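You operate a simulated robot arm through the tools that you are given. There is no shell and no other tool.

You are at the controls of a simulated two-armed robot. One attempt, no reset.

JOB
On the gear cradle try the large sliding gear, then the small one, turning the red knob each time.
Fine: one gear in mesh at a time, a quarter turn or more; leave the small gear in mesh.

Only the result counts: the job must be done as asked and must still hold three seconds after the hand-in. Knocking over, shifting, dropping, spilling or breaking anything else fails it.

ROBOT AND FRAMES
Two 7-joint arms with two-finger parallel grippers on one trunk that stands fixed in place. Base frame: the origin is at the foot of the trunk, x ahead of it, y to its left, z up. Readings come in m, degrees, newtons and seconds.
The left shoulder is at [0.06, 0.189, 1.228], the right one opposite. With the tool pointing down near the work surface each hand reaches from about 0.1 to 0.64 m from the base axis, measured 20 degrees to its own side. Payload 3.43 kg a hand.
The TCP of each hand is the grasp point between the finger pads, 0.03 m short of the fingertips. In the tool frame z runs along the fingers and y along their closing line. The gripper opens to 0.094 m. The fingers are 0.028 m wide and 0.01 m thick; the gripper's body (0.05 by 0.096 m) begins 0.055 m behind the TCP.
Orientation is that of the tool frame in the base frame, as a unit quaternion [w, x, y, z]. With the fingers straight down and closing along the base's y, the tool's x points along the base's -x, its y along +y and its z along -z.

CONTROLS
- The arms move only by the tool move_arm. It takes "left_deltas", "right_deltas" or both (then of equal length, played together; a hand with none holds still); each is a list of rows, each a list of 3 entries, a list of its own where there are three numbers: the shift along the tool's x, y, z in cm, then the turn, a rotation vector about the tool's x, y, z in degrees, then the gripper command, from -1 (shut) to 1 (fully open), values between in proportion. In form: [[[x, y, z], [rx, ry, rz], grip], ...]. A call has 1 to 20 rows; each row shifts and turns the commanded pose from where the row before left it, along the tool's axes as they then stand. Each row takes 0.2 s and may step no farther than 0.05 m and 8.6 degrees from the row before; otherwise, or with a gripper value out of range, the whole call is refused. A pose out of reach is approached as far as the arm can. The call stops where the force on the tool passes 60 N (or 10 N more than at its start, if that is more) or the arm is blocked; 0.2 s more then pass. Each finger travels about 0.153 m/s and halts on what it meets, pressing with about 26 N; the grip force reading is that of the motor and also rises with nothing between the fingers. The clock runs only during rows and for 0.2 s after the last one: add rows that do not move to give the fingers time. The reply holds the time, the measured pose of the TCP, the force on the tool along the base axes, the opening and the grip force, in the units named above and with some noise, with the torque about the TCP (base axes, N m) and any sound that the robot's microphone picked up.
- Cameras (640 x 400 px; columns grow to the right, rows downward): "scene" is now at [0.0074, -0.0042, 1.7721]; the picture's right is [0.08, -1.00, 0.00], its down [-0.82, -0.07, -0.56] and it looks along [0.56, 0.05, -0.83] (base axes); focal length 360 px, centre (320, 200). "left" rides on the left gripper at [0.076, -0.014, -0.103] in its tool frame; the picture's right is [0.18, 0.98, 0.00], its down [-0.75, 0.14, -0.64] and it looks along [-0.63, 0.12, 0.77] (tool axes); focal length 243 px, centre (320, 200). "right" rides on the right gripper at [0.076, 0.014, -0.102] in its tool frame; the picture's right is [-0.18, 0.98, 0.00], its down [-0.75, -0.14, -0.64] and it looks along [-0.63, -0.12, 0.77] (tool axes); focal length 243 px, centre (320, 200). There is no depth. A picture from a camera that has moved, and an enlarged one, comes with that camera's place and axes in the base frame and with its lens. The place of the scene camera against the robot may be out by one fixed shift of up to 0.012 m in any direction.
- grab_frame(camera): a new picture of that camera. No time passes.
- move_column(by): slides the trunk up (or, below 0, down) by that many m; the arms and the scene camera ride with it, the base frame stays. It gives what a move gives, with no picture.
- pan_tilt(pan, tilt): turns the head with the scene camera to pan (to the left, within 86 degrees either way) and tilt (down, from -29 to 69), counted from straight ahead of the robot. It gives what a move gives.
- inspect(camera, box): a new picture of the part [left, top, right, bottom] of that camera's present view, enlarged. No time passes.
- hand_in(): hands the job in; it is judged then, once.

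Places have to be worked out from the pictures, the camera data and where the tool is seen. Open the grippers and draw the arms clear of the work before you hand the job in, unless the task says otherwise.

The tools are called after "Emit:" by a JSON object that holds its "method" and its "body". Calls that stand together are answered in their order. move_arm: Moves the arms, as the interface text tells. Its arguments: {"type":"object","properties":{"left_deltas":{"type":"array","items":{"type":"array"}},"right_deltas":{"type":"array","items":{"type":"array"}}},"required":[]} The other tools are called the same way: move_column (by) slides the trunk up or down; pan_tilt (pan, tilt) turns the head that bears the scene camera; grab_frame (camera) takes a picture; inspect (camera, box) takes an enlarged picture of a part of a camera's view; hand_in () hands the job in.

At the start:

```text
time_s: 0.0
left_position: [0.3723, 0.1802, 1.1886]
left_orientation: [-0.001, 0.0, 1.0, 0.0]
left_force: [0.6, 0.2, 0.1]
left_ft_torque: [0.0, -0.02, 0.01]
left_grip_width: 0.0939
left_finger_force: 0.0
right_position: [0.3841, -0.1517, 1.1766]
right_orientation: [0.0, 0.001, 1.0, 0.0]
right_force: [1.1, 0.2, -0.2]
right_ft_torque: [0.01, -0.01, 0.03]
right_grip_width: 0.094
right_finger_force: 0.0
trunk travel left (down, up): [-0.9, 0.09]
head pan, tilt: [4.7, 55.7]
```

scene: 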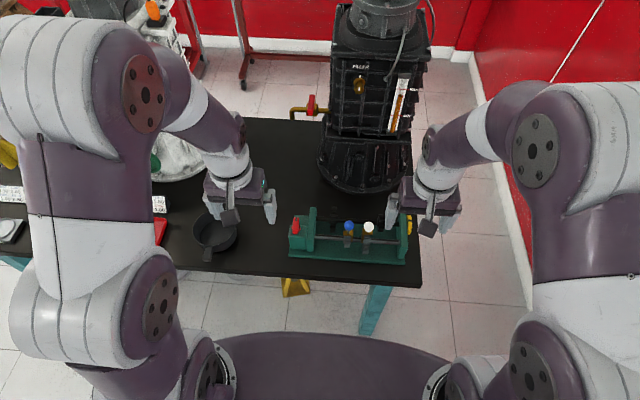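
right: 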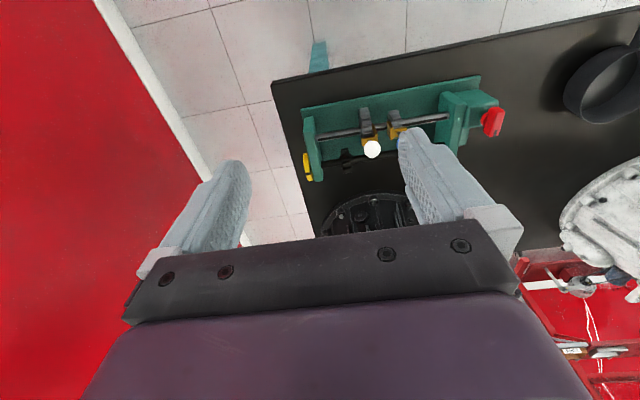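
left: 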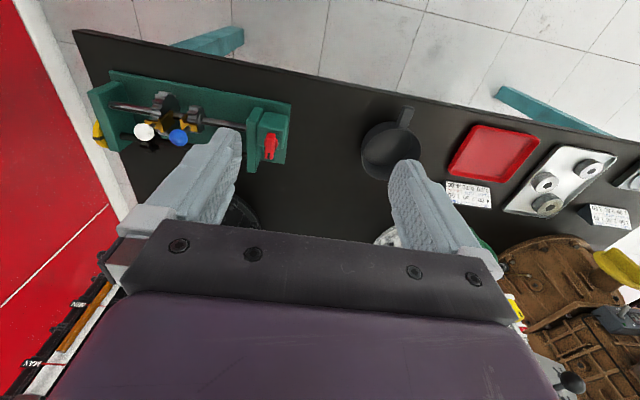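

I start with a closer look at the gear cradle in all three views to understand its mechanism.

Emit:
{"method": "inspect", "body": {"camera": "scene", "box": [270, 190, 430, 290]}}

Emit:
{"method": "inspect", "body": {"camera": "right", "box": [270, 60, 530, 222]}}

Emit:
{"method": "inspect", "body": {"camera": "left", "box": [70, 50, 310, 200]}}

```text
4.00 times, centred on (350, 240) of scene
camera zoom: at [0.0074, -0.0042, 1.7721], right [0.08, -1.0, 0.0], down [-0.82, -0.07, -0.56], along [0.56, 0.05, -0.83], focal length 1441 px, centre (200, 40)
```

zoom: 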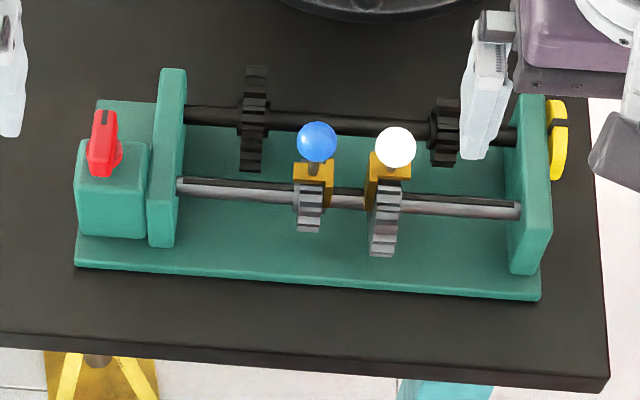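

```text
2.46 times, centred on (400, 141) of right
camera zoom: at [0.3078, -0.1372, 1.2786], right [0.18, 0.98, 0.0], down [0.75, -0.14, 0.64], along [0.63, -0.12, -0.77], focal length 597 px, centre (123, 345)
```

zoom: 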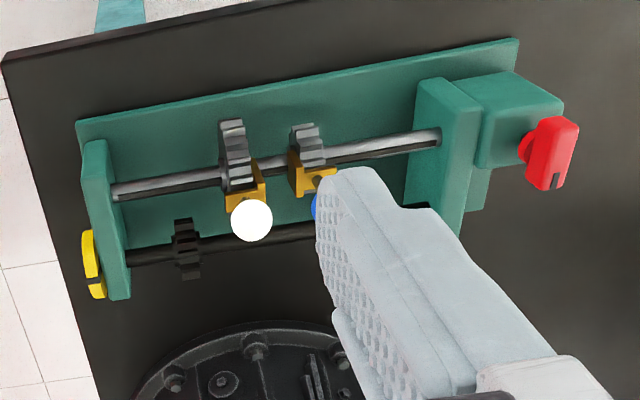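

```text
2.67 times, centred on (190, 125) of left
camera zoom: at [0.2949, 0.1668, 1.292], right [-0.18, 0.98, 0.0], down [0.75, 0.14, 0.64], along [0.63, 0.12, -0.77], focal length 647 px, centre (667, 400)
```

zoom: 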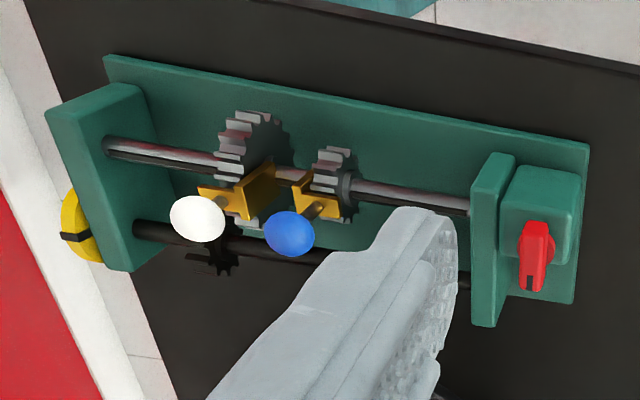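

The red knob looks to be near [0.53, 0.11, 0.86]. I zoom further in on the knob, both gear pairs, and the output dial to settle axes and geometry.

Emit:
{"method": "inspect", "body": {"camera": "scene", "box": [284, 200, 324, 262]}}

Emit:
{"method": "inspect", "body": {"camera": "left", "box": [235, 95, 305, 180]}}

Emit:
{"method": "inspect", "body": {"camera": "scene", "box": [320, 200, 420, 262]}}

Emit:
{"method": "inspect", "body": {"camera": "left", "box": [90, 70, 230, 160]}}

Emit:
{"method": "inspect", "body": {"camera": "right", "box": [430, 60, 530, 160]}}

Emit:
{"method": "inspect", "body": {"camera": "right", "box": [290, 90, 430, 190]}}

```text
6.45 times, centred on (304, 231) of scene
camera zoom: at [0.0074, -0.0042, 1.7721], right [0.08, -1.0, 0.0], down [-0.82, -0.07, -0.56], along [0.56, 0.05, -0.83], focal length 2325 px, centre (423, 0)
```

zoom: 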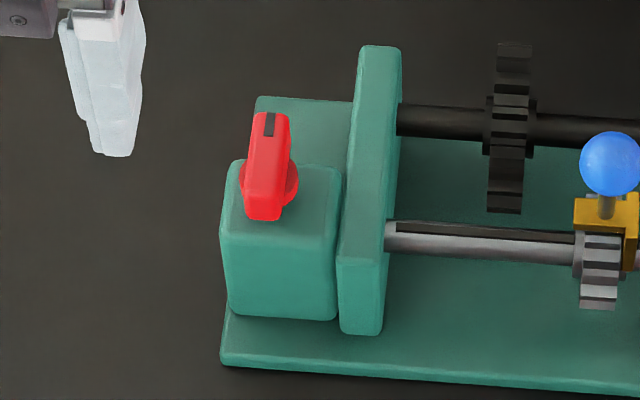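

```text
4.71 times, centred on (270, 138) of left
camera zoom: at [0.2949, 0.1668, 1.292], right [-0.18, 0.98, 0.0], down [0.75, 0.14, 0.64], along [0.63, 0.12, -0.77], focal length 1142 px, centre (555, 494)
```

zoom: 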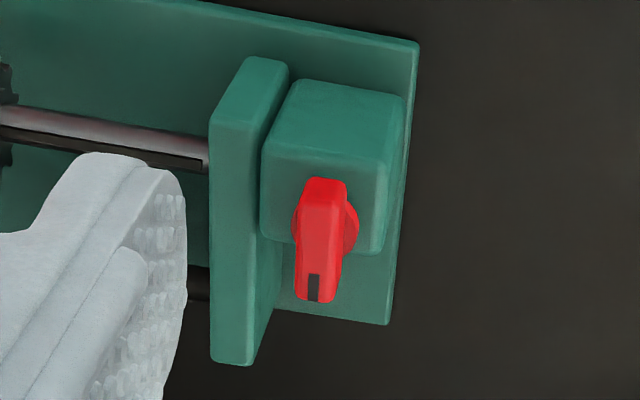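

```text
6.40 times, centred on (370, 231) of scene
camera zoom: at [0.0074, -0.0042, 1.7721], right [0.08, -1.0, 0.0], down [-0.82, -0.07, -0.56], along [0.56, 0.05, -0.83], focal length 2306 px, centre (0, 2)
```

zoom: 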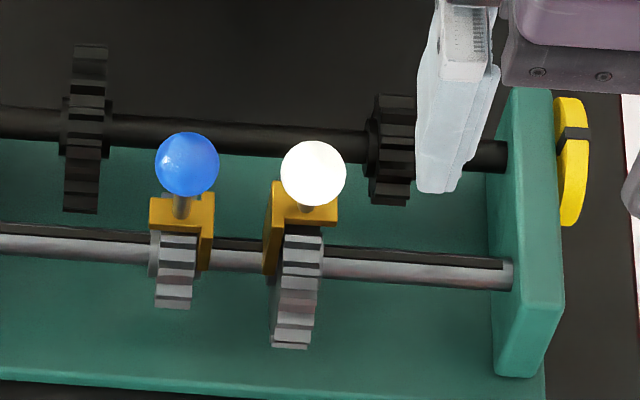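

```text
4.44 times, centred on (160, 115) of left
camera zoom: at [0.2949, 0.1668, 1.292], right [-0.18, 0.98, 0.0], down [0.75, 0.14, 0.64], along [0.63, 0.12, -0.77], focal length 1078 px, centre (1031, 578)
```

zoom: 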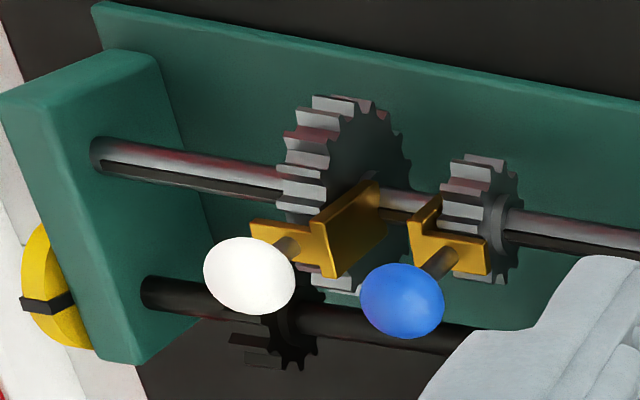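

```text
4.00 times, centred on (480, 110) of right
camera zoom: at [0.3078, -0.1372, 1.2786], right [0.18, 0.98, 0.0], down [0.75, -0.14, 0.64], along [0.63, -0.12, -0.77], focal length 970 px, centre (-320, 560)
```

zoom: 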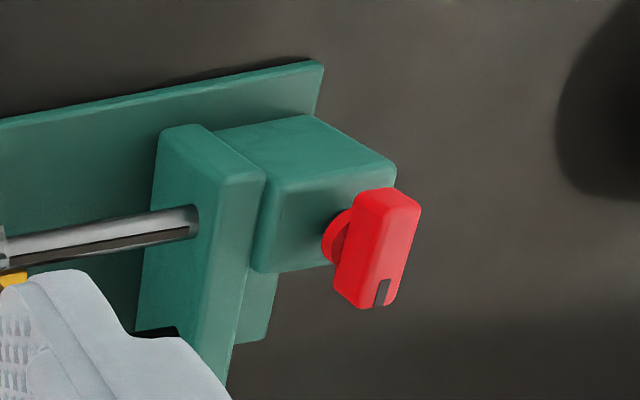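

```text
4.00 times, centred on (360, 140) of right
camera zoom: at [0.3078, -0.1372, 1.2786], right [0.18, 0.98, 0.0], down [0.75, -0.14, 0.64], along [0.63, -0.12, -0.77], focal length 970 px, centre (160, 440)
```

zoom: 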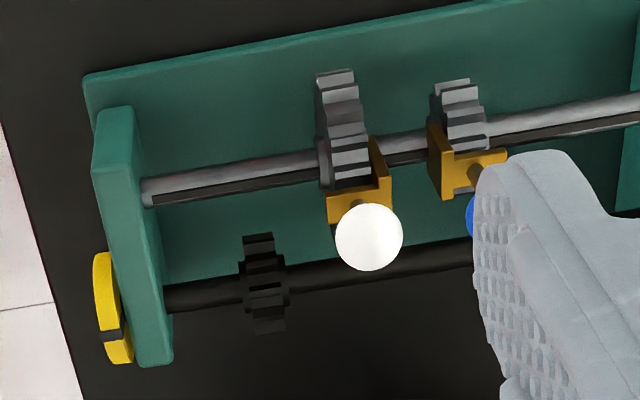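

The red knob sits on a vertical axis on top of the left housing, with its pointer now facing away from the robot. The small gear (blue ball) should mesh by sliding to +y and the large gear (white ball) by sliding to -y. I bring the left hand lower for a close look.

Emit:
{"method": "move_arm", "body": {"left_deltas": [[[-0.3, -1.6, 4.0], [0, 0, 0], 1], [[-0.3, -1.6, 4.0], [0, 0, 0], 1], [[-0.3, -1.6, 4.0], [0, 0, 0], 1], [[-0.3, -1.6, 4.0], [0, 0, 0], 1]]}}

```text
time_s: 1.0
left_position: [0.383, 0.1165, 1.0298]
left_orientation: [0.0, 0.001, 1.0, 0.0]
left_force: [0.1, 0.2, -0.4]
left_ft_torque: [0.02, -0.03, 0.01]
left_grip_width: 0.0936
left_finger_force: 0.1
right_position: [0.3857, -0.1512, 1.1756]
right_orientation: [-0.001, 0.0, 1.0, 0.0]
right_force: [0.5, -0.8, 0.1]
right_ft_torque: [0.01, 0.03, 0.02]
right_grip_width: 0.094
right_finger_force: 0.0
trunk travel left (down, up): [-0.9, 0.09]
head pan, tilt: [4.7, 55.7]
```

The left hand is at [0.383, 0.117, 1.030] with no contact. I take pictures from it.

Emit:
{"method": "grab_frame", "body": {"camera": "left"}}

Emit:
{"method": "grab_frame", "body": {"camera": "scene"}}

```text
taken
camera left: at [0.3076, 0.1021, 1.1319], right [-0.18, 0.98, 0.0], down [0.75, 0.14, 0.64], along [0.63, 0.12, -0.77], focal length 243 px, centre (320, 200)
```

left: 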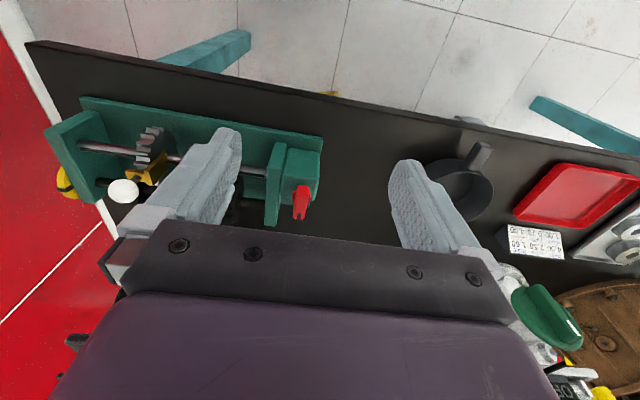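

```text
taken
camera scene: at [0.0093, -0.0051, 1.7721], right [0.08, -1.0, 0.0], down [-0.82, -0.07, -0.56], along [0.56, 0.05, -0.83], focal length 360 px, centre (320, 200)
```

scene: 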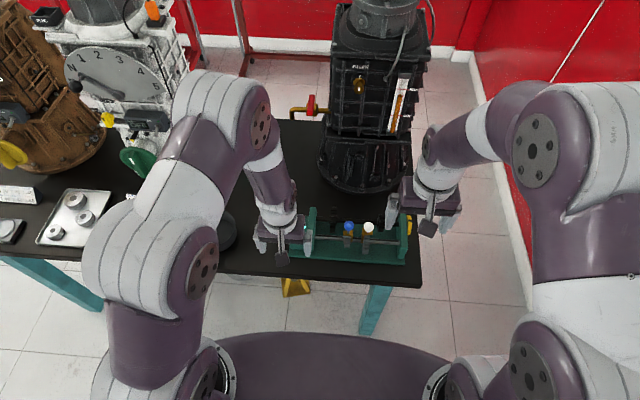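

I zoom on the knob region and the far part of the cradle in this closer view.

Emit:
{"method": "inspect", "body": {"camera": "left", "box": [245, 125, 345, 235]}}

Emit:
{"method": "inspect", "body": {"camera": "left", "box": [40, 90, 200, 210]}}

```text
3.64 times, centred on (295, 180) of left
camera zoom: at [0.3076, 0.1021, 1.1319], right [-0.18, 0.98, 0.0], down [0.75, 0.14, 0.64], along [0.63, 0.12, -0.77], focal length 882 px, centre (411, 273)
```

zoom: 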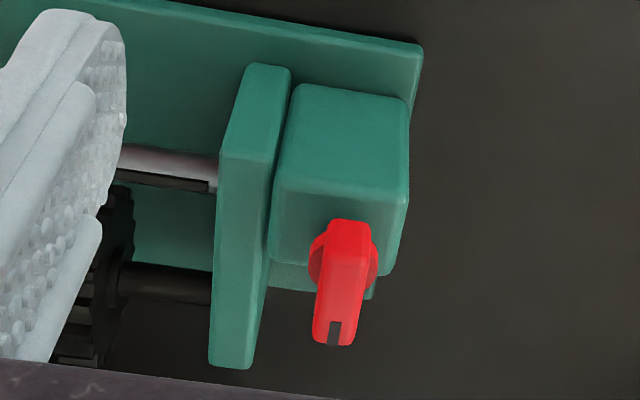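

```text
3.33 times, centred on (120, 150) of left
camera zoom: at [0.3076, 0.1021, 1.1319], right [-0.18, 0.98, 0.0], down [0.75, 0.14, 0.64], along [0.63, 0.12, -0.77], focal length 809 px, centre (987, 367)
```

zoom: 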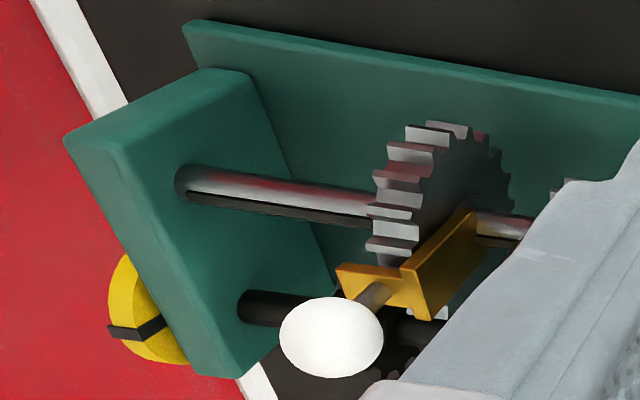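

I magnify the knob further to measure its bar, height and mark.

Emit:
{"method": "inspect", "body": {"camera": "left", "box": [275, 175, 323, 225]}}

Emit:
{"method": "inspect", "body": {"camera": "scene", "box": [280, 195, 330, 270]}}

Emit:
{"method": "inspect", "body": {"camera": "right", "box": [465, 85, 525, 150]}}

```text
8.00 times, centred on (299, 200) of left
camera zoom: at [0.3076, 0.1021, 1.1319], right [-0.18, 0.98, 0.0], down [0.75, 0.14, 0.64], along [0.63, 0.12, -0.77], focal length 1941 px, centre (488, 200)
```

zoom: 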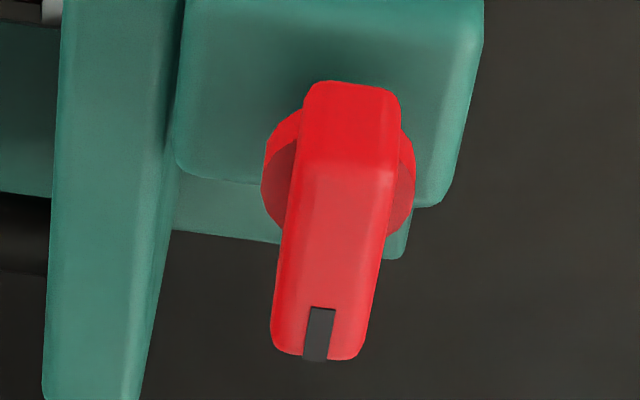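

```text
5.33 times, centred on (305, 232) of scene
camera zoom: at [0.0093, -0.0051, 1.7721], right [0.08, -1.0, 0.0], down [-0.82, -0.07, -0.56], along [0.56, 0.05, -0.83], focal length 1922 px, centre (400, 27)
```

zoom: 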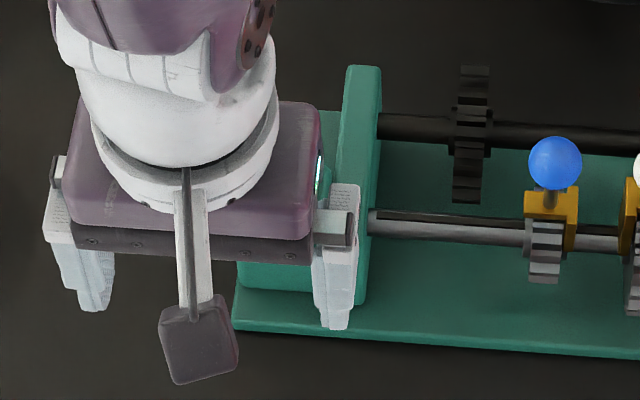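

```text
6.15 times, centred on (495, 118) of right
camera zoom: at [0.3092, -0.1378, 1.2782], right [0.18, 0.98, 0.0], down [0.75, -0.14, 0.64], along [0.63, -0.12, -0.77], focal length 1493 px, centre (-757, 708)
```

zoom: 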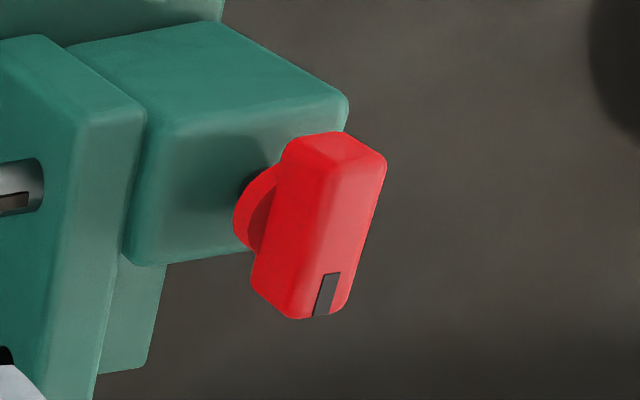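

From two-view triangulation: knob bar centre ≈ [0.5125, 0.114], z 0.883–0.904, about 4 cm long and 1.5 cm wide; white ball ≈ [0.513, -0.086, 0.915]; blue ball ≈ [0.513, -0.033, 0.915]. I bring the right hand lower for a close view of the balls and gears.

Emit:
{"method": "move_arm", "body": {"right_deltas": [[[0.3, 1.0, 3.65], [0, 0, 0], 1], [[0.3, 1.0, 3.65], [0, 0, 0], 1], [[0.3, 1.0, 3.65], [0, 0, 0], 1], [[0.3, 1.0, 3.65], [0, 0, 0], 1]]}}

```text
time_s: 2.0
left_position: [0.3835, 0.1164, 1.0296]
left_orientation: [0.0, 0.0, 1.0, 0.0]
left_force: [-0.4, 0.2, -0.3]
left_ft_torque: [-0.01, 0.02, 0.01]
left_grip_width: 0.0939
left_finger_force: 0.2
right_position: [0.3724, -0.1111, 1.0297]
right_orientation: [-0.001, 0.0, 1.0, 0.0]
right_force: [-0.2, 0.0, 0.1]
right_ft_torque: [0.01, -0.01, 0.0]
right_grip_width: 0.094
right_finger_force: 0.1
trunk travel left (down, up): [-0.9, 0.09]
head pan, tilt: [4.7, 55.7]
```

Right hand is now at [0.372, -0.111, 1.030]; I look through its camera.

Emit:
{"method": "grab_frame", "body": {"camera": "right"}}

Emit:
{"method": "inspect", "body": {"camera": "right", "box": [260, 100, 420, 200]}}

Emit:
{"method": "inspect", "body": {"camera": "scene", "box": [310, 200, 420, 270]}}

```text
taken
camera right: at [0.2968, -0.0968, 1.1324], right [0.18, 0.98, 0.0], down [0.75, -0.14, 0.64], along [0.63, -0.12, -0.77], focal length 243 px, centre (320, 200)
```

right: 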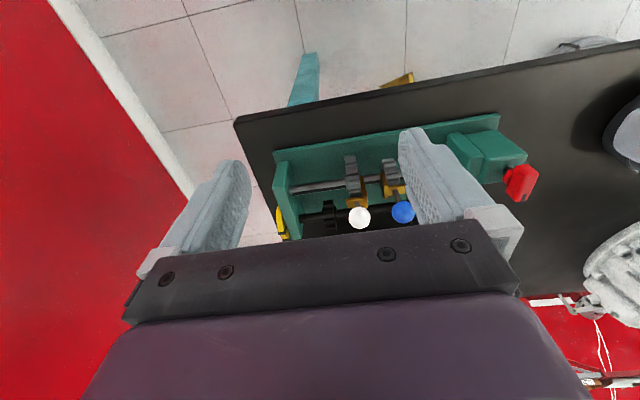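

```text
4.00 times, centred on (340, 150) of right
camera zoom: at [0.2968, -0.0968, 1.1324], right [0.18, 0.98, 0.0], down [0.75, -0.14, 0.64], along [0.63, -0.12, -0.77], focal length 970 px, centre (240, 400)
```

zoom: 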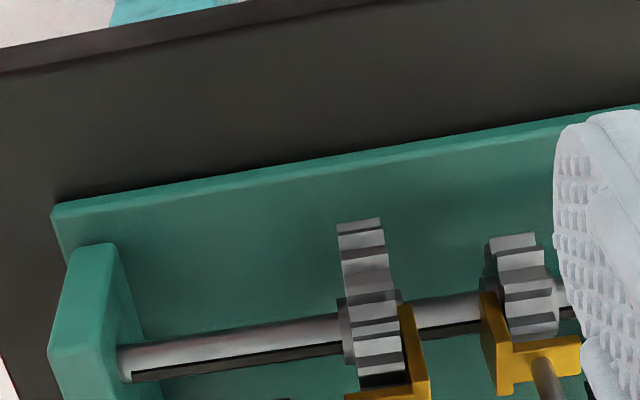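

```text
5.71 times, centred on (365, 235) of scene
camera zoom: at [0.0087, -0.0036, 1.7721], right [0.08, -1.0, 0.0], down [-0.82, -0.07, -0.56], along [0.56, 0.05, -0.83], focal length 2059 px, centre (63, 0)
```

zoom: 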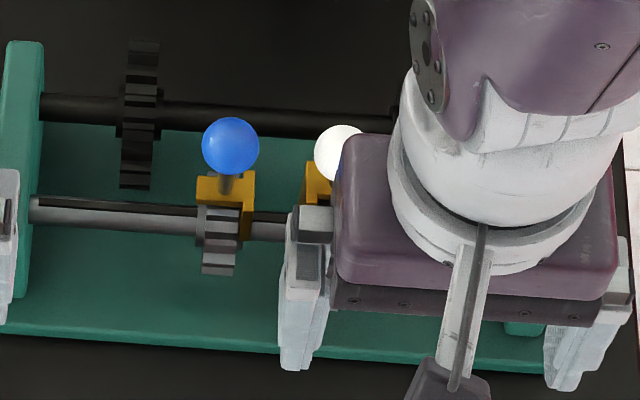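

Positions agree across views: white ≈ [0.512, -0.0865, 0.915], blue ≈ [0.512, -0.034, 0.915]. One more zoom for the fixed gear and fork layout.

Emit:
{"method": "inspect", "body": {"camera": "right", "box": [265, 145, 425, 245]}}

```text
4.00 times, centred on (345, 195) of right
camera zoom: at [0.2968, -0.0968, 1.1324], right [0.18, 0.98, 0.0], down [0.75, -0.14, 0.64], along [0.63, -0.12, -0.77], focal length 970 px, centre (220, 220)
```

zoom: 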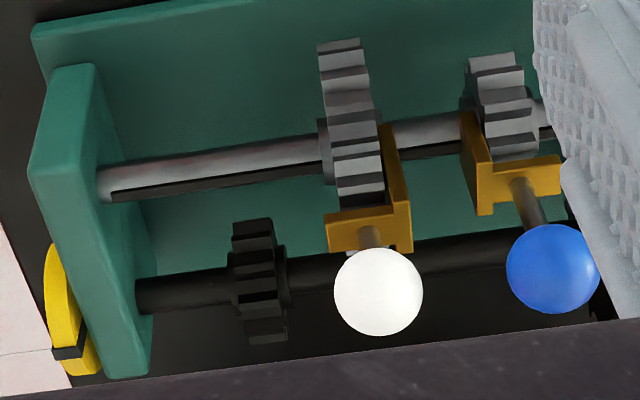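

The large gear needs to go about 4.3 cm toward -y (fixed small gear at y ≈ -0.131), and the small gear about 4.5 cm toward +y. I move the right hand over the white ball, narrowing the opening to about 4.2 cm, and stop above it to check.

Emit:
{"method": "move_arm", "body": {"right_deltas": [[[-3.49, 0.61, 0], [0, 0, 0], -0.1], [[-3.49, 0.61, 0], [0, 0, 0], -0.1], [[-3.49, 0.61, 0], [0, 0, 0], -0.1], [[-3.49, 0.61, 0], [0, 0, 0], -0.1], [[0, 0, 3.0], [0, 0, 0], -0.1], [[0, 0, 3.0], [0, 0, 0], -0.1], [[0, 0, 0], [0, 0, 0], -0.1]]}}

```text
time_s: 3.6
left_position: [0.3835, 0.1175, 1.0295]
left_orientation: [0.001, 0.0, 1.0, 0.0]
left_force: [0.6, 0.2, -0.5]
left_ft_torque: [0.02, -0.04, 0.03]
left_grip_width: 0.0941
left_finger_force: 0.1
right_position: [0.5109, -0.0871, 0.9682]
right_orientation: [0.0, 0.0, 1.0, 0.0]
right_force: [0.8, 0.2, -0.4]
right_ft_torque: [0.01, -0.02, -0.01]
right_grip_width: 0.0425
right_finger_force: 0.1
trunk travel left (down, up): [-0.9, 0.09]
head pan, tilt: [4.7, 55.7]
```

The right hand hovers at [0.511, -0.087, 0.968] over where I place the white ball. I check the alignment with its camera and the scene.

Emit:
{"method": "grab_frame", "body": {"camera": "right"}}

Emit:
{"method": "inspect", "body": {"camera": "right", "box": [240, 100, 400, 220]}}

Emit:
{"method": "inspect", "body": {"camera": "scene", "box": [310, 160, 430, 270]}}

Emit:
{"method": "inspect", "body": {"camera": "left", "box": [20, 80, 240, 220]}}

```text
taken
camera right: at [0.4346, -0.0728, 1.0706], right [0.18, 0.98, 0.0], down [0.75, -0.14, 0.64], along [0.63, -0.12, -0.77], focal length 243 px, centre (320, 200)
```

right: 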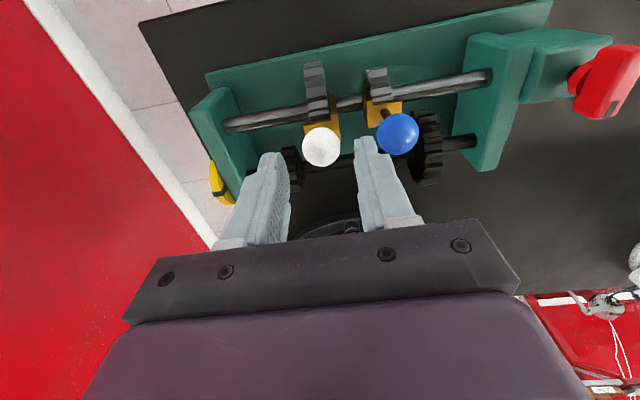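

```text
3.33 times, centred on (320, 160) of right
camera zoom: at [0.4346, -0.0728, 1.0706], right [0.18, 0.98, 0.0], down [0.75, -0.14, 0.64], along [0.63, -0.12, -0.77], focal length 809 px, centre (320, 333)
```

zoom: 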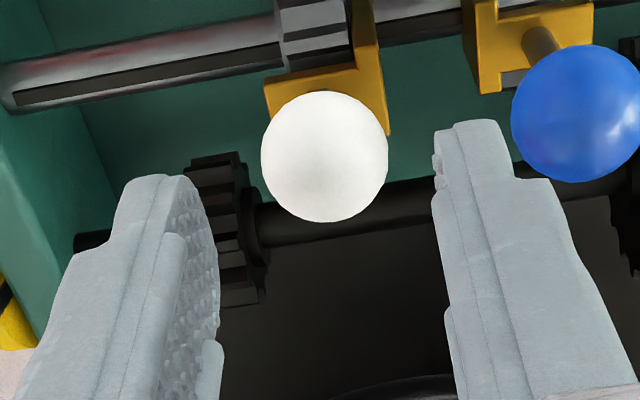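

```text
3.64 times, centred on (370, 215) of scene
camera zoom: at [0.0075, -0.0041, 1.7721], right [0.08, -1.0, 0.0], down [-0.82, -0.07, -0.56], along [0.56, 0.05, -0.83], focal length 1310 px, centre (138, 146)
```

zoom: 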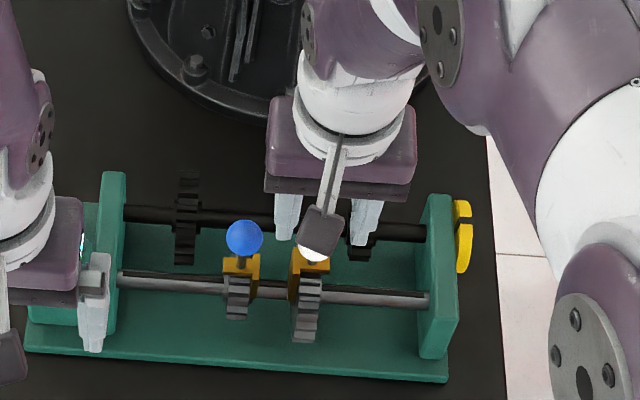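

```text
2.86 times, centred on (130, 150) of left
camera zoom: at [0.3063, 0.1029, 1.1326], right [-0.18, 0.98, 0.0], down [0.75, 0.14, 0.64], along [0.63, 0.12, -0.77], focal length 693 px, centre (863, 343)
```

zoom: 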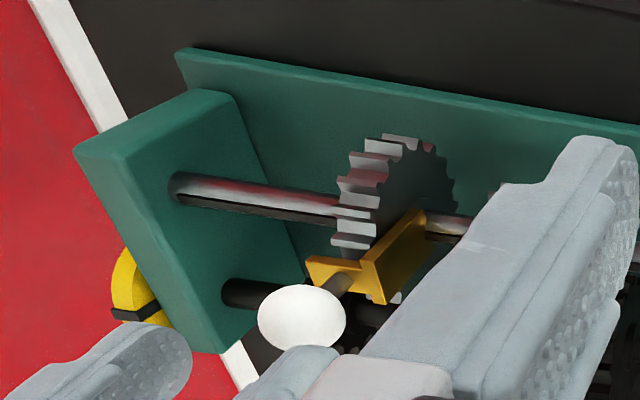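

Ball centre lies between the fingers at about [0.514, -0.0868, 0.912]. I lower straight down so the pads straddle the ball.

Emit:
{"method": "move_arm", "body": {"right_deltas": [[[-0.25, 0, 2.5], [0, 0, 0], -0.1], [[0, 0, 2.5], [0, 0, 0], -0.1], [[0, 0, 0], [0, 0, 0], -0.1]]}}

Emit:
{"method": "inspect", "body": {"camera": "right", "box": [240, 100, 400, 220]}}

```text
time_s: 4.4
left_position: [0.3817, 0.1172, 1.0299]
left_orientation: [0.0, 0.001, 1.0, 0.001]
left_force: [0.4, 0.1, 0.1]
left_ft_torque: [0.0, -0.02, 0.05]
left_grip_width: 0.0941
left_finger_force: 0.1
right_position: [0.5134, -0.0852, 0.92]
right_orientation: [0.0, -0.001, 1.0, 0.001]
right_force: [-0.2, 0.1, 0.2]
right_ft_torque: [0.02, -0.06, -0.04]
right_grip_width: 0.0424
right_finger_force: 0.1
trunk travel left (down, up): [-0.9, 0.09]
head pan, tilt: [4.7, 55.7]
```

```text
3.33 times, centred on (320, 160) of right
camera zoom: at [0.438, -0.0723, 1.0222], right [0.18, 0.98, 0.0], down [0.75, -0.14, 0.64], along [0.63, -0.12, -0.77], focal length 809 px, centre (320, 333)
```

zoom: 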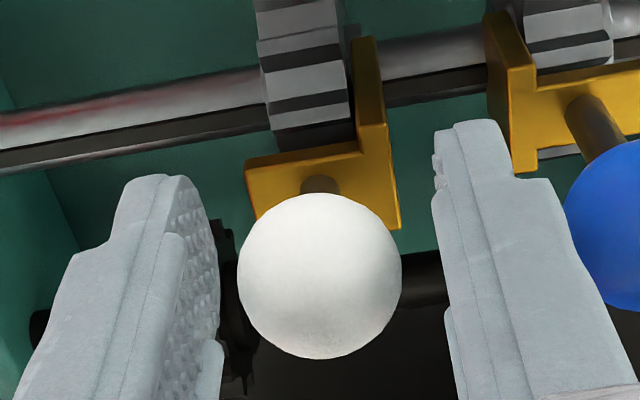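

The fingers straddle the ball cleanly and clear of the blue one. I close on the white ball.

Emit:
{"method": "move_arm", "body": {"right_deltas": [[[0, 0, 0], [0, 0, 0], -0.35], [[0, 0, 0], [0, 0, 0], -0.5], [[0, 0, 0], [0, 0, 0], -0.7], [[0, 0, 0], [0, 0, 0], -0.7]]}}

Emit:
{"method": "inspect", "body": {"camera": "right", "box": [240, 100, 400, 220]}}

```text
time_s: 5.4
left_position: [0.3839, 0.117, 1.0294]
left_orientation: [-0.001, -0.001, 1.0, 0.0]
left_force: [-0.2, 0.2, 0.7]
left_ft_torque: [-0.02, -0.06, 0.03]
left_grip_width: 0.094
left_finger_force: 0.1
right_position: [0.5157, -0.0875, 0.9209]
right_orientation: [0.0, 0.0, 1.0, 0.0]
right_force: [1.1, -3.0, -0.6]
right_ft_torque: [-0.05, -0.03, -0.05]
right_grip_width: 0.0274
right_finger_force: 44.8
trunk travel left (down, up): [-0.9, 0.09]
head pan, tilt: [4.7, 55.7]
```

```text
3.33 times, centred on (320, 160) of right
camera zoom: at [0.4386, -0.0729, 1.022], right [0.18, 0.98, 0.0], down [0.75, -0.14, 0.64], along [0.63, -0.12, -0.77], focal length 809 px, centre (320, 333)
```

zoom: 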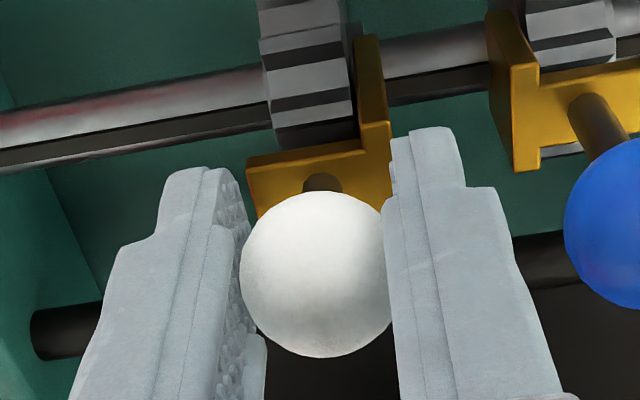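

The ball is held (0.0274 m across). I slide it toward -y by 2 cm in small steps while watching the force.

Emit:
{"method": "move_arm", "body": {"right_deltas": [[[0, -0.4, 0], [0, 0, 0], -0.7], [[0, -0.4, 0], [0, 0, 0], -0.7], [[0, -0.4, 0], [0, 0, 0], -0.7], [[0, -0.4, 0], [0, 0, 0], -0.7], [[0, -0.4, 0], [0, 0, 0], -0.7]]}}

Emit:
{"method": "inspect", "body": {"camera": "right", "box": [200, 60, 420, 220]}}

Emit:
{"method": "inspect", "body": {"camera": "scene", "box": [310, 190, 430, 270]}}

```text
time_s: 6.6
left_position: [0.3826, 0.1167, 1.0297]
left_orientation: [-0.001, 0.001, 1.0, 0.0]
left_force: [0.6, -0.2, 0.7]
left_ft_torque: [0.03, -0.04, 0.0]
left_grip_width: 0.0939
left_finger_force: 0.0
right_position: [0.515, -0.1072, 0.9196]
right_orientation: [-0.001, 0.0, 1.0, 0.0]
right_force: [0.5, 2.0, -11.4]
right_ft_torque: [-0.07, -0.47, -0.07]
right_grip_width: 0.027
right_finger_force: 45.2
trunk travel left (down, up): [-0.9, 0.09]
head pan, tilt: [4.7, 55.7]
```

```text
2.50 times, centred on (310, 140) of right
camera zoom: at [0.4388, -0.0931, 1.0222], right [0.18, 0.98, 0.0], down [0.76, -0.14, 0.64], along [0.63, -0.12, -0.77], focal length 606 px, centre (345, 350)
```

zoom: 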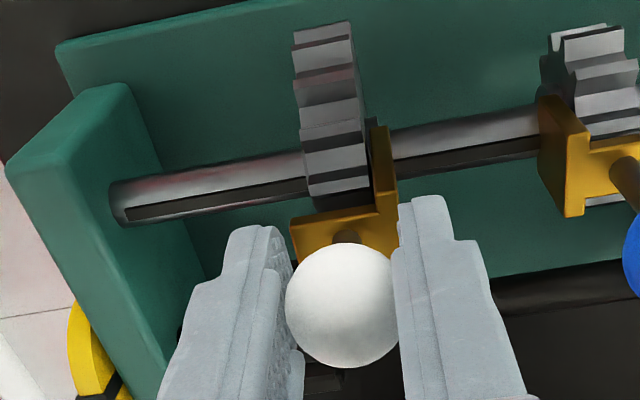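

```text
5.00 times, centred on (370, 230) of scene
camera zoom: at [0.0093, -0.0043, 1.772], right [0.08, -1.0, 0.0], down [-0.82, -0.07, -0.56], along [0.56, 0.05, -0.83], focal length 1802 px, centre (70, 50)
```

zoom: 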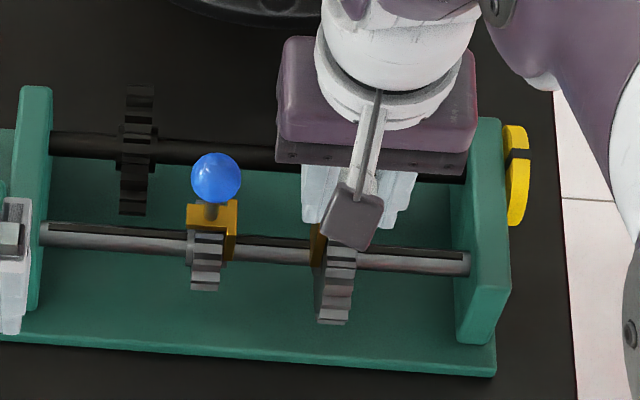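

The gear and fork follow. The tool reads about -11 N in z, so I take a still reading before continuing.

Emit:
{"method": "move_arm", "body": {"right_deltas": [[[0, 0, 0], [0, 0, 0], -0.7]]}}

```text
time_s: 7.0
left_position: [0.3838, 0.1162, 1.0291]
left_orientation: [-0.001, 0.0, 1.0, 0.0]
left_force: [0.0, 0.2, 0.3]
left_ft_torque: [-0.01, -0.01, -0.02]
left_grip_width: 0.0943
left_finger_force: 0.0
right_position: [0.5155, -0.1071, 0.9196]
right_orientation: [-0.001, 0.001, 1.0, -0.001]
right_force: [0.5, 0.1, -12.2]
right_ft_torque: [-0.04, -0.11, -0.01]
right_grip_width: 0.0273
right_finger_force: 45.1
trunk travel left (down, up): [-0.9, 0.09]
head pan, tilt: [4.7, 55.7]
```

The load is steady and modest, likely a slight height mismatch; I ease the hand down 0.5 mm and continue toward -y.

Emit:
{"method": "move_arm", "body": {"right_deltas": [[[0, 0, 0.05], [0, 0, 0], -0.7], [[0, -0.3, 0], [0, 0, 0], -0.7], [[0, -0.3, 0], [0, 0, 0], -0.7], [[0, -0.3, 0], [0, 0, 0], -0.7]]}}

Emit:
{"method": "inspect", "body": {"camera": "right", "box": [200, 60, 420, 220]}}

Emit:
{"method": "inspect", "body": {"camera": "left", "box": [20, 80, 200, 220]}}

```text
time_s: 8.0
left_position: [0.3836, 0.1168, 1.0299]
left_orientation: [0.001, 0.0, 1.0, 0.001]
left_force: [0.0, 0.7, -0.7]
left_ft_torque: [0.02, 0.0, -0.02]
left_grip_width: 0.0944
left_finger_force: 0.2
right_position: [0.5147, -0.1166, 0.9208]
right_orientation: [-0.001, 0.0, 1.0, 0.0]
right_force: [-1.8, 1.8, -8.7]
right_ft_torque: [0.06, 0.25, 0.05]
right_grip_width: 0.0271
right_finger_force: 44.8
trunk travel left (down, up): [-0.9, 0.09]
head pan, tilt: [4.7, 55.7]
```

```text
2.50 times, centred on (310, 140) of right
camera zoom: at [0.4387, -0.1018, 1.0221], right [0.18, 0.98, 0.0], down [0.75, -0.14, 0.64], along [0.63, -0.12, -0.77], focal length 606 px, centre (345, 350)
```

zoom: 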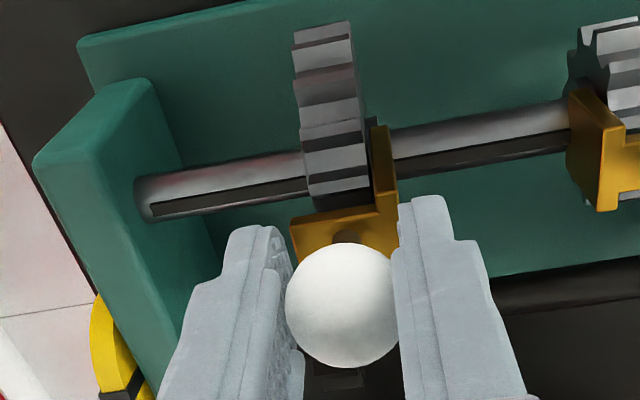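

```text
2.86 times, centred on (110, 150) of left
camera zoom: at [0.3069, 0.103, 1.1324], right [-0.18, 0.98, 0.0], down [0.75, 0.14, 0.64], along [0.63, 0.12, -0.77], focal length 693 px, centre (920, 343)
```

zoom: 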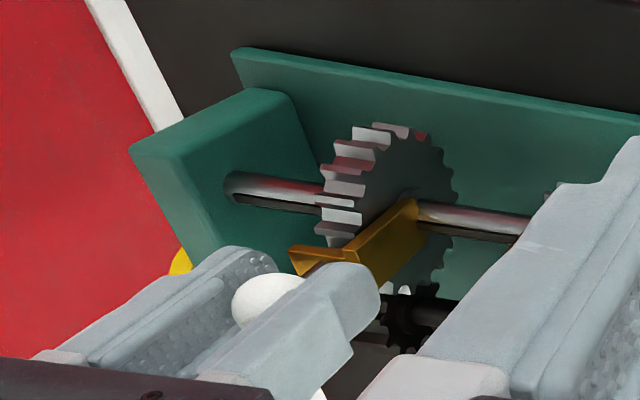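

No resistance yet at y = -0.117. I continue in 2 mm steps toward -0.131, where the fixed small gear sits.

Emit:
{"method": "move_arm", "body": {"right_deltas": [[[0, -0.2, 0], [0, 0, 0], -0.7], [[0, -0.2, 0], [0, 0, 0], -0.7], [[0, -0.2, 0], [0, 0, 0], -0.7], [[0, -0.2, 0], [0, 0, 0], -0.7]]}}

Emit:
{"method": "inspect", "body": {"camera": "left", "box": [20, 80, 200, 220]}}

Emit:
{"method": "inspect", "body": {"camera": "scene", "box": [310, 190, 430, 270]}}

```text
time_s: 9.0
left_position: [0.3826, 0.1177, 1.0306]
left_orientation: [0.0, 0.0, 1.0, 0.0]
left_force: [-0.4, -0.7, -0.7]
left_ft_torque: [0.01, -0.01, 0.02]
left_grip_width: 0.0942
left_finger_force: 0.0
right_position: [0.5144, -0.1252, 0.9204]
right_orientation: [0.0, 0.001, 1.0, 0.001]
right_force: [-2.6, -1.7, -2.7]
right_ft_torque: [0.0, 0.07, 0.06]
right_grip_width: 0.0273
right_finger_force: 45.4
trunk travel left (down, up): [-0.9, 0.09]
head pan, tilt: [4.7, 55.7]
```

```text
2.86 times, centred on (110, 150) of left
camera zoom: at [0.3063, 0.1024, 1.1326], right [-0.18, 0.98, 0.0], down [0.75, 0.14, 0.64], along [0.63, 0.12, -0.77], focal length 693 px, centre (920, 343)
```

zoom: 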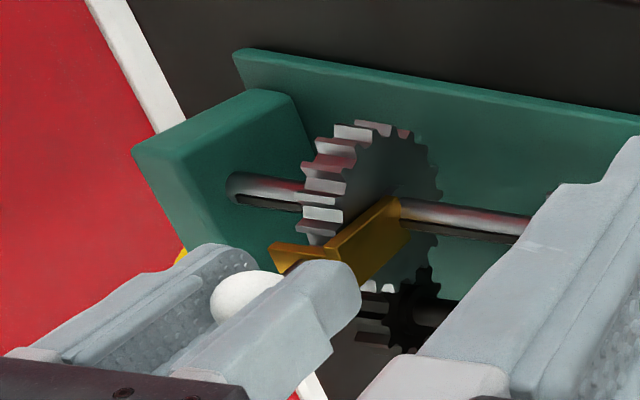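

```text
5.00 times, centred on (370, 230) of scene
camera zoom: at [0.0075, -0.0048, 1.7721], right [0.08, -1.0, 0.0], down [-0.82, -0.07, -0.56], along [0.56, 0.05, -0.83], focal length 1802 px, centre (70, 50)
```

zoom: 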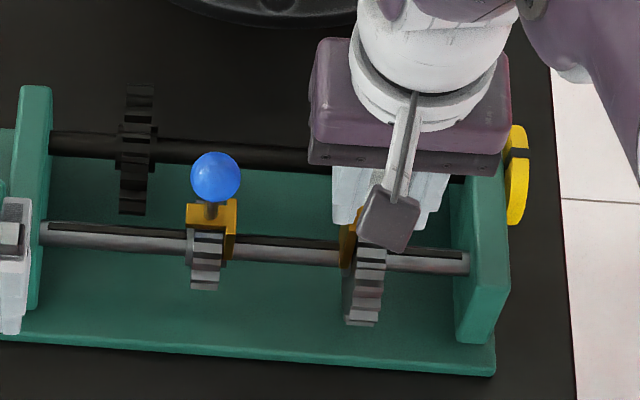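

Still no real resistance; the large gear's teeth now overlap the fixed small gear. I continue to y ≈ -0.131.

Emit:
{"method": "move_arm", "body": {"right_deltas": [[[0, -0.2, 0], [0, 0, 0], -0.7], [[0, -0.2, 0], [0, 0, 0], -0.7], [[0, -0.2, 0], [0, 0, 0], -0.7], [[0, 0, 0], [0, 0, 0], -0.7]]}}

Emit:
{"method": "inspect", "body": {"camera": "left", "box": [20, 80, 200, 220]}}

Emit:
{"method": "inspect", "body": {"camera": "right", "box": [200, 60, 420, 220]}}

```text
time_s: 10.0
left_position: [0.3831, 0.116, 1.0297]
left_orientation: [-0.001, -0.001, 1.0, 0.0]
left_force: [-0.9, -0.4, 0.7]
left_ft_torque: [0.0, 0.01, 0.02]
left_grip_width: 0.0939
left_finger_force: 0.1
right_position: [0.5138, -0.131, 0.9193]
right_orientation: [0.001, 0.001, 1.0, 0.0]
right_force: [0.7, -6.5, -1.3]
right_ft_torque: [-0.13, -0.11, -0.06]
right_grip_width: 0.027
right_finger_force: 45.2
trunk travel left (down, up): [-0.9, 0.09]
head pan, tilt: [4.7, 55.7]
```

```text
2.86 times, centred on (110, 150) of left
camera zoom: at [0.3066, 0.1018, 1.1326], right [-0.18, 0.98, 0.0], down [0.75, 0.14, 0.64], along [0.63, 0.12, -0.77], focal length 693 px, centre (920, 343)
```

zoom: 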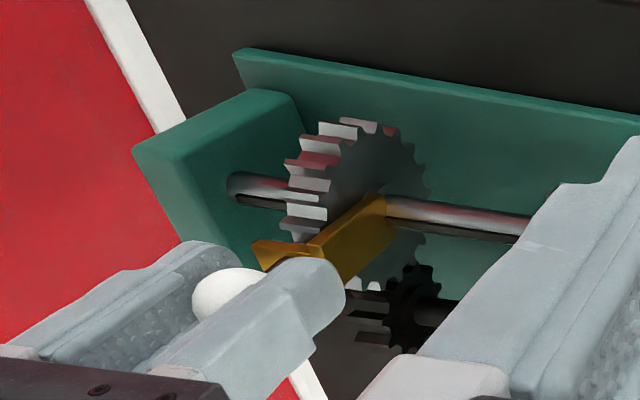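

```text
2.50 times, centred on (310, 140) of right
camera zoom: at [0.4385, -0.1169, 1.0221], right [0.19, 0.98, 0.0], down [0.75, -0.14, 0.64], along [0.63, -0.12, -0.77], focal length 606 px, centre (345, 350)
```

zoom: 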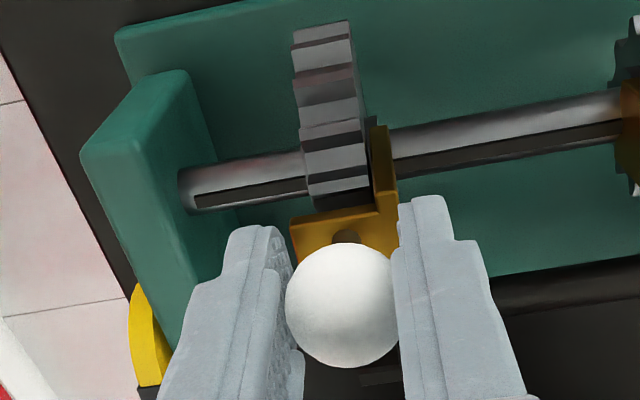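

The y force has turned to -6.5 N, as if a detent draws the gear farther in. I nudge 2 mm more to find where it balances.

Emit:
{"method": "move_arm", "body": {"right_deltas": [[[0, -0.1, 0], [0, 0, 0], -0.7], [[0, -0.1, 0], [0, 0, 0], -0.7], [[0, 0, 0], [0, 0, 0], -0.7]]}}

```text
time_s: 10.8
left_position: [0.383, 0.1172, 1.0302]
left_orientation: [0.0, -0.001, 1.0, -0.001]
left_force: [0.1, -0.2, 0.0]
left_ft_torque: [0.04, -0.02, 0.01]
left_grip_width: 0.094
left_finger_force: 0.1
right_position: [0.5153, -0.1326, 0.9197]
right_orientation: [0.0, 0.001, 1.0, 0.0]
right_force: [1.5, 2.3, -1.8]
right_ft_torque: [0.06, -0.1, -0.02]
right_grip_width: 0.0269
right_finger_force: 45.4
trunk travel left (down, up): [-0.9, 0.09]
head pan, tilt: [4.7, 55.7]
```

Force is balanced near y = -0.132, so the gear sits in its detent. I open the right hand gently and lift straight up.

Emit:
{"method": "move_arm", "body": {"right_deltas": [[[0, 0, 0], [0, 0, 0], -0.1], [[0, 0, 0], [0, 0, 0], -0.1], [[0, 0, -2.5], [0, 0, 0], -0.1], [[0, 0, -2.5], [0, 0, 0], -0.1], [[0, 0, -2.5], [0, 0, 0], -0.1], [[1.5, -1.5, -2.0], [0, 0, 0], -0.1], [[2.5, -1.5, 0], [0, 0, 0], -0.1]]}}

Emit:
{"method": "inspect", "body": {"camera": "scene", "box": [270, 180, 430, 280]}}

Emit:
{"method": "inspect", "body": {"camera": "left", "box": [20, 80, 240, 220]}}

Emit:
{"method": "grab_frame", "body": {"camera": "right"}}

```text
time_s: 12.4
left_position: [0.3815, 0.1159, 1.0298]
left_orientation: [0.0, 0.0, 1.0, 0.0]
left_force: [-1.0, -0.4, 0.5]
left_ft_torque: [0.01, 0.02, -0.04]
left_grip_width: 0.0942
left_finger_force: 0.1
right_position: [0.4732, -0.1613, 1.0175]
right_orientation: [0.0, 0.0, 1.0, -0.001]
right_force: [0.6, -0.1, -0.4]
right_ft_torque: [-0.02, -0.02, 0.01]
right_grip_width: 0.0424
right_finger_force: 0.0
trunk travel left (down, up): [-0.9, 0.09]
head pan, tilt: [4.7, 55.7]
```

```text
4.00 times, centred on (350, 230) of scene
camera zoom: at [0.0061, -0.0049, 1.7721], right [0.08, -1.0, 0.0], down [-0.82, -0.07, -0.56], along [0.56, 0.05, -0.83], focal length 1441 px, centre (200, 80)
```

zoom: 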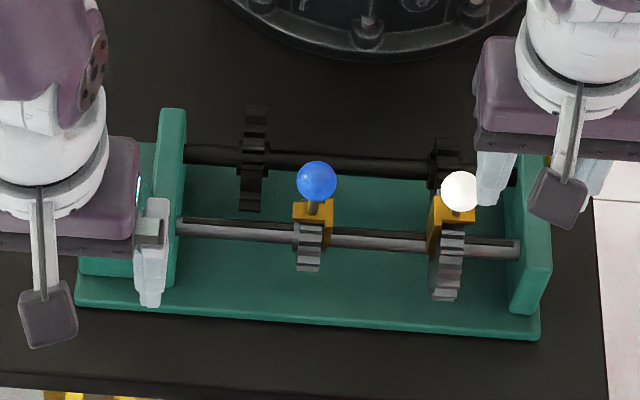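

```text
2.86 times, centred on (130, 150) of left
camera zoom: at [0.3055, 0.1024, 1.1329], right [-0.18, 0.98, 0.0], down [0.75, 0.14, 0.64], along [0.63, 0.12, -0.77], focal length 693 px, centre (863, 343)
```

zoom: 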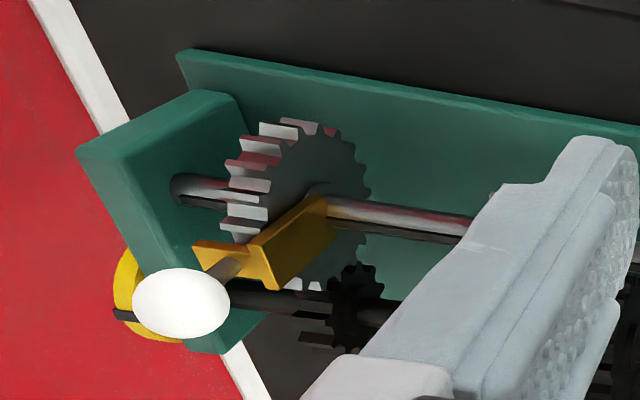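

```text
taken
camera right: at [0.3969, -0.1474, 1.1188], right [0.18, 0.98, 0.0], down [0.75, -0.14, 0.64], along [0.63, -0.12, -0.77], focal length 243 px, centre (320, 200)
```

right: 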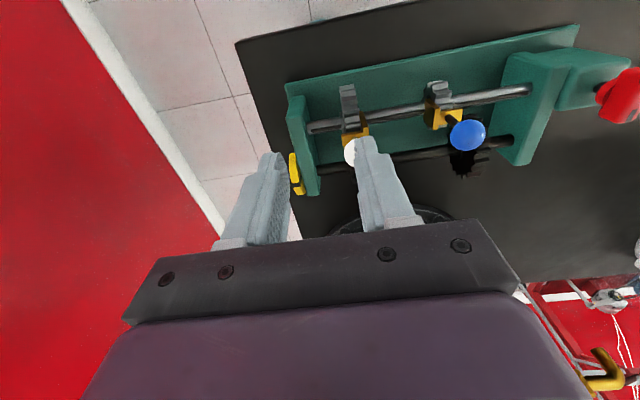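

The large gear lines up with the fixed small gear. I move the right hand farther off so the output dial is in view as a reference before turning.

Emit:
{"method": "move_arm", "body": {"right_deltas": [[[2.0, -3.0, -2.0], [0, 0, 0], 0], [[2.0, -3.0, -2.0], [0, 0, 0], 0], [[2.0, -2.0, -1.0], [0, 0, 0], 0]]}}

Emit:
{"method": "inspect", "body": {"camera": "scene", "box": [340, 190, 430, 270]}}

Emit:
{"method": "inspect", "body": {"camera": "right", "box": [250, 60, 450, 220]}}

```text
time_s: 13.2
left_position: [0.3817, 0.1176, 1.0304]
left_orientation: [0.0, 0.0, 1.0, 0.0]
left_force: [-0.3, 0.3, 0.0]
left_ft_torque: [0.0, -0.05, -0.01]
left_grip_width: 0.0941
left_finger_force: 0.2
right_position: [0.4136, -0.2416, 1.0662]
right_orientation: [0.0, 0.0, 1.0, 0.0]
right_force: [0.6, -0.4, -0.1]
right_ft_torque: [-0.02, 0.02, -0.01]
right_grip_width: 0.047
right_finger_force: 0.1
trunk travel left (down, up): [-0.9, 0.09]
head pan, tilt: [4.7, 55.7]
```

```text
5.00 times, centred on (385, 230) of scene
camera zoom: at [0.0072, -0.0043, 1.7721], right [0.08, -1.0, 0.0], down [-0.82, -0.07, -0.56], along [0.56, 0.05, -0.83], focal length 1802 px, centre (-5, 50)
```

zoom: 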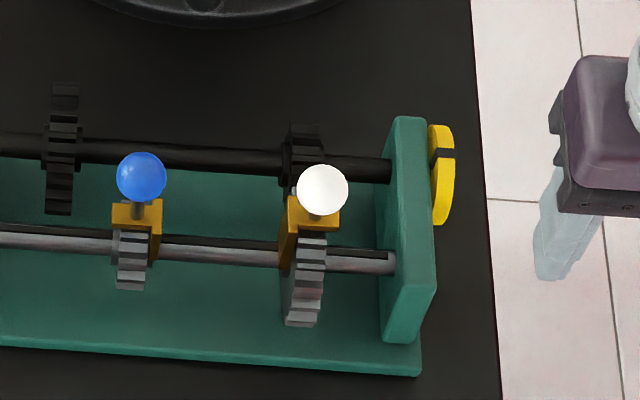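

```text
2.50 times, centred on (350, 140) of right
camera zoom: at [0.3379, -0.2276, 1.1682], right [0.18, 0.98, 0.0], down [0.75, -0.14, 0.64], along [0.63, -0.12, -0.77], focal length 606 px, centre (245, 350)
```

zoom: 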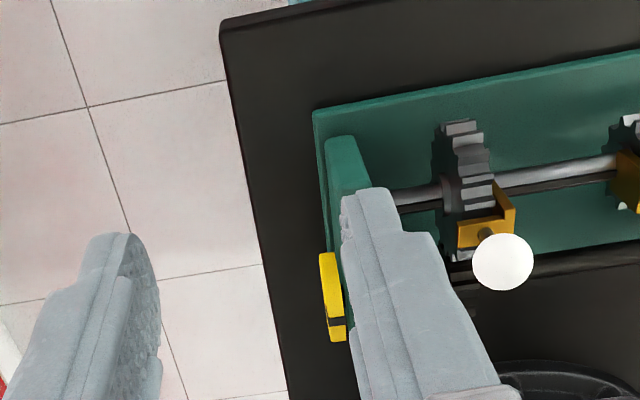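

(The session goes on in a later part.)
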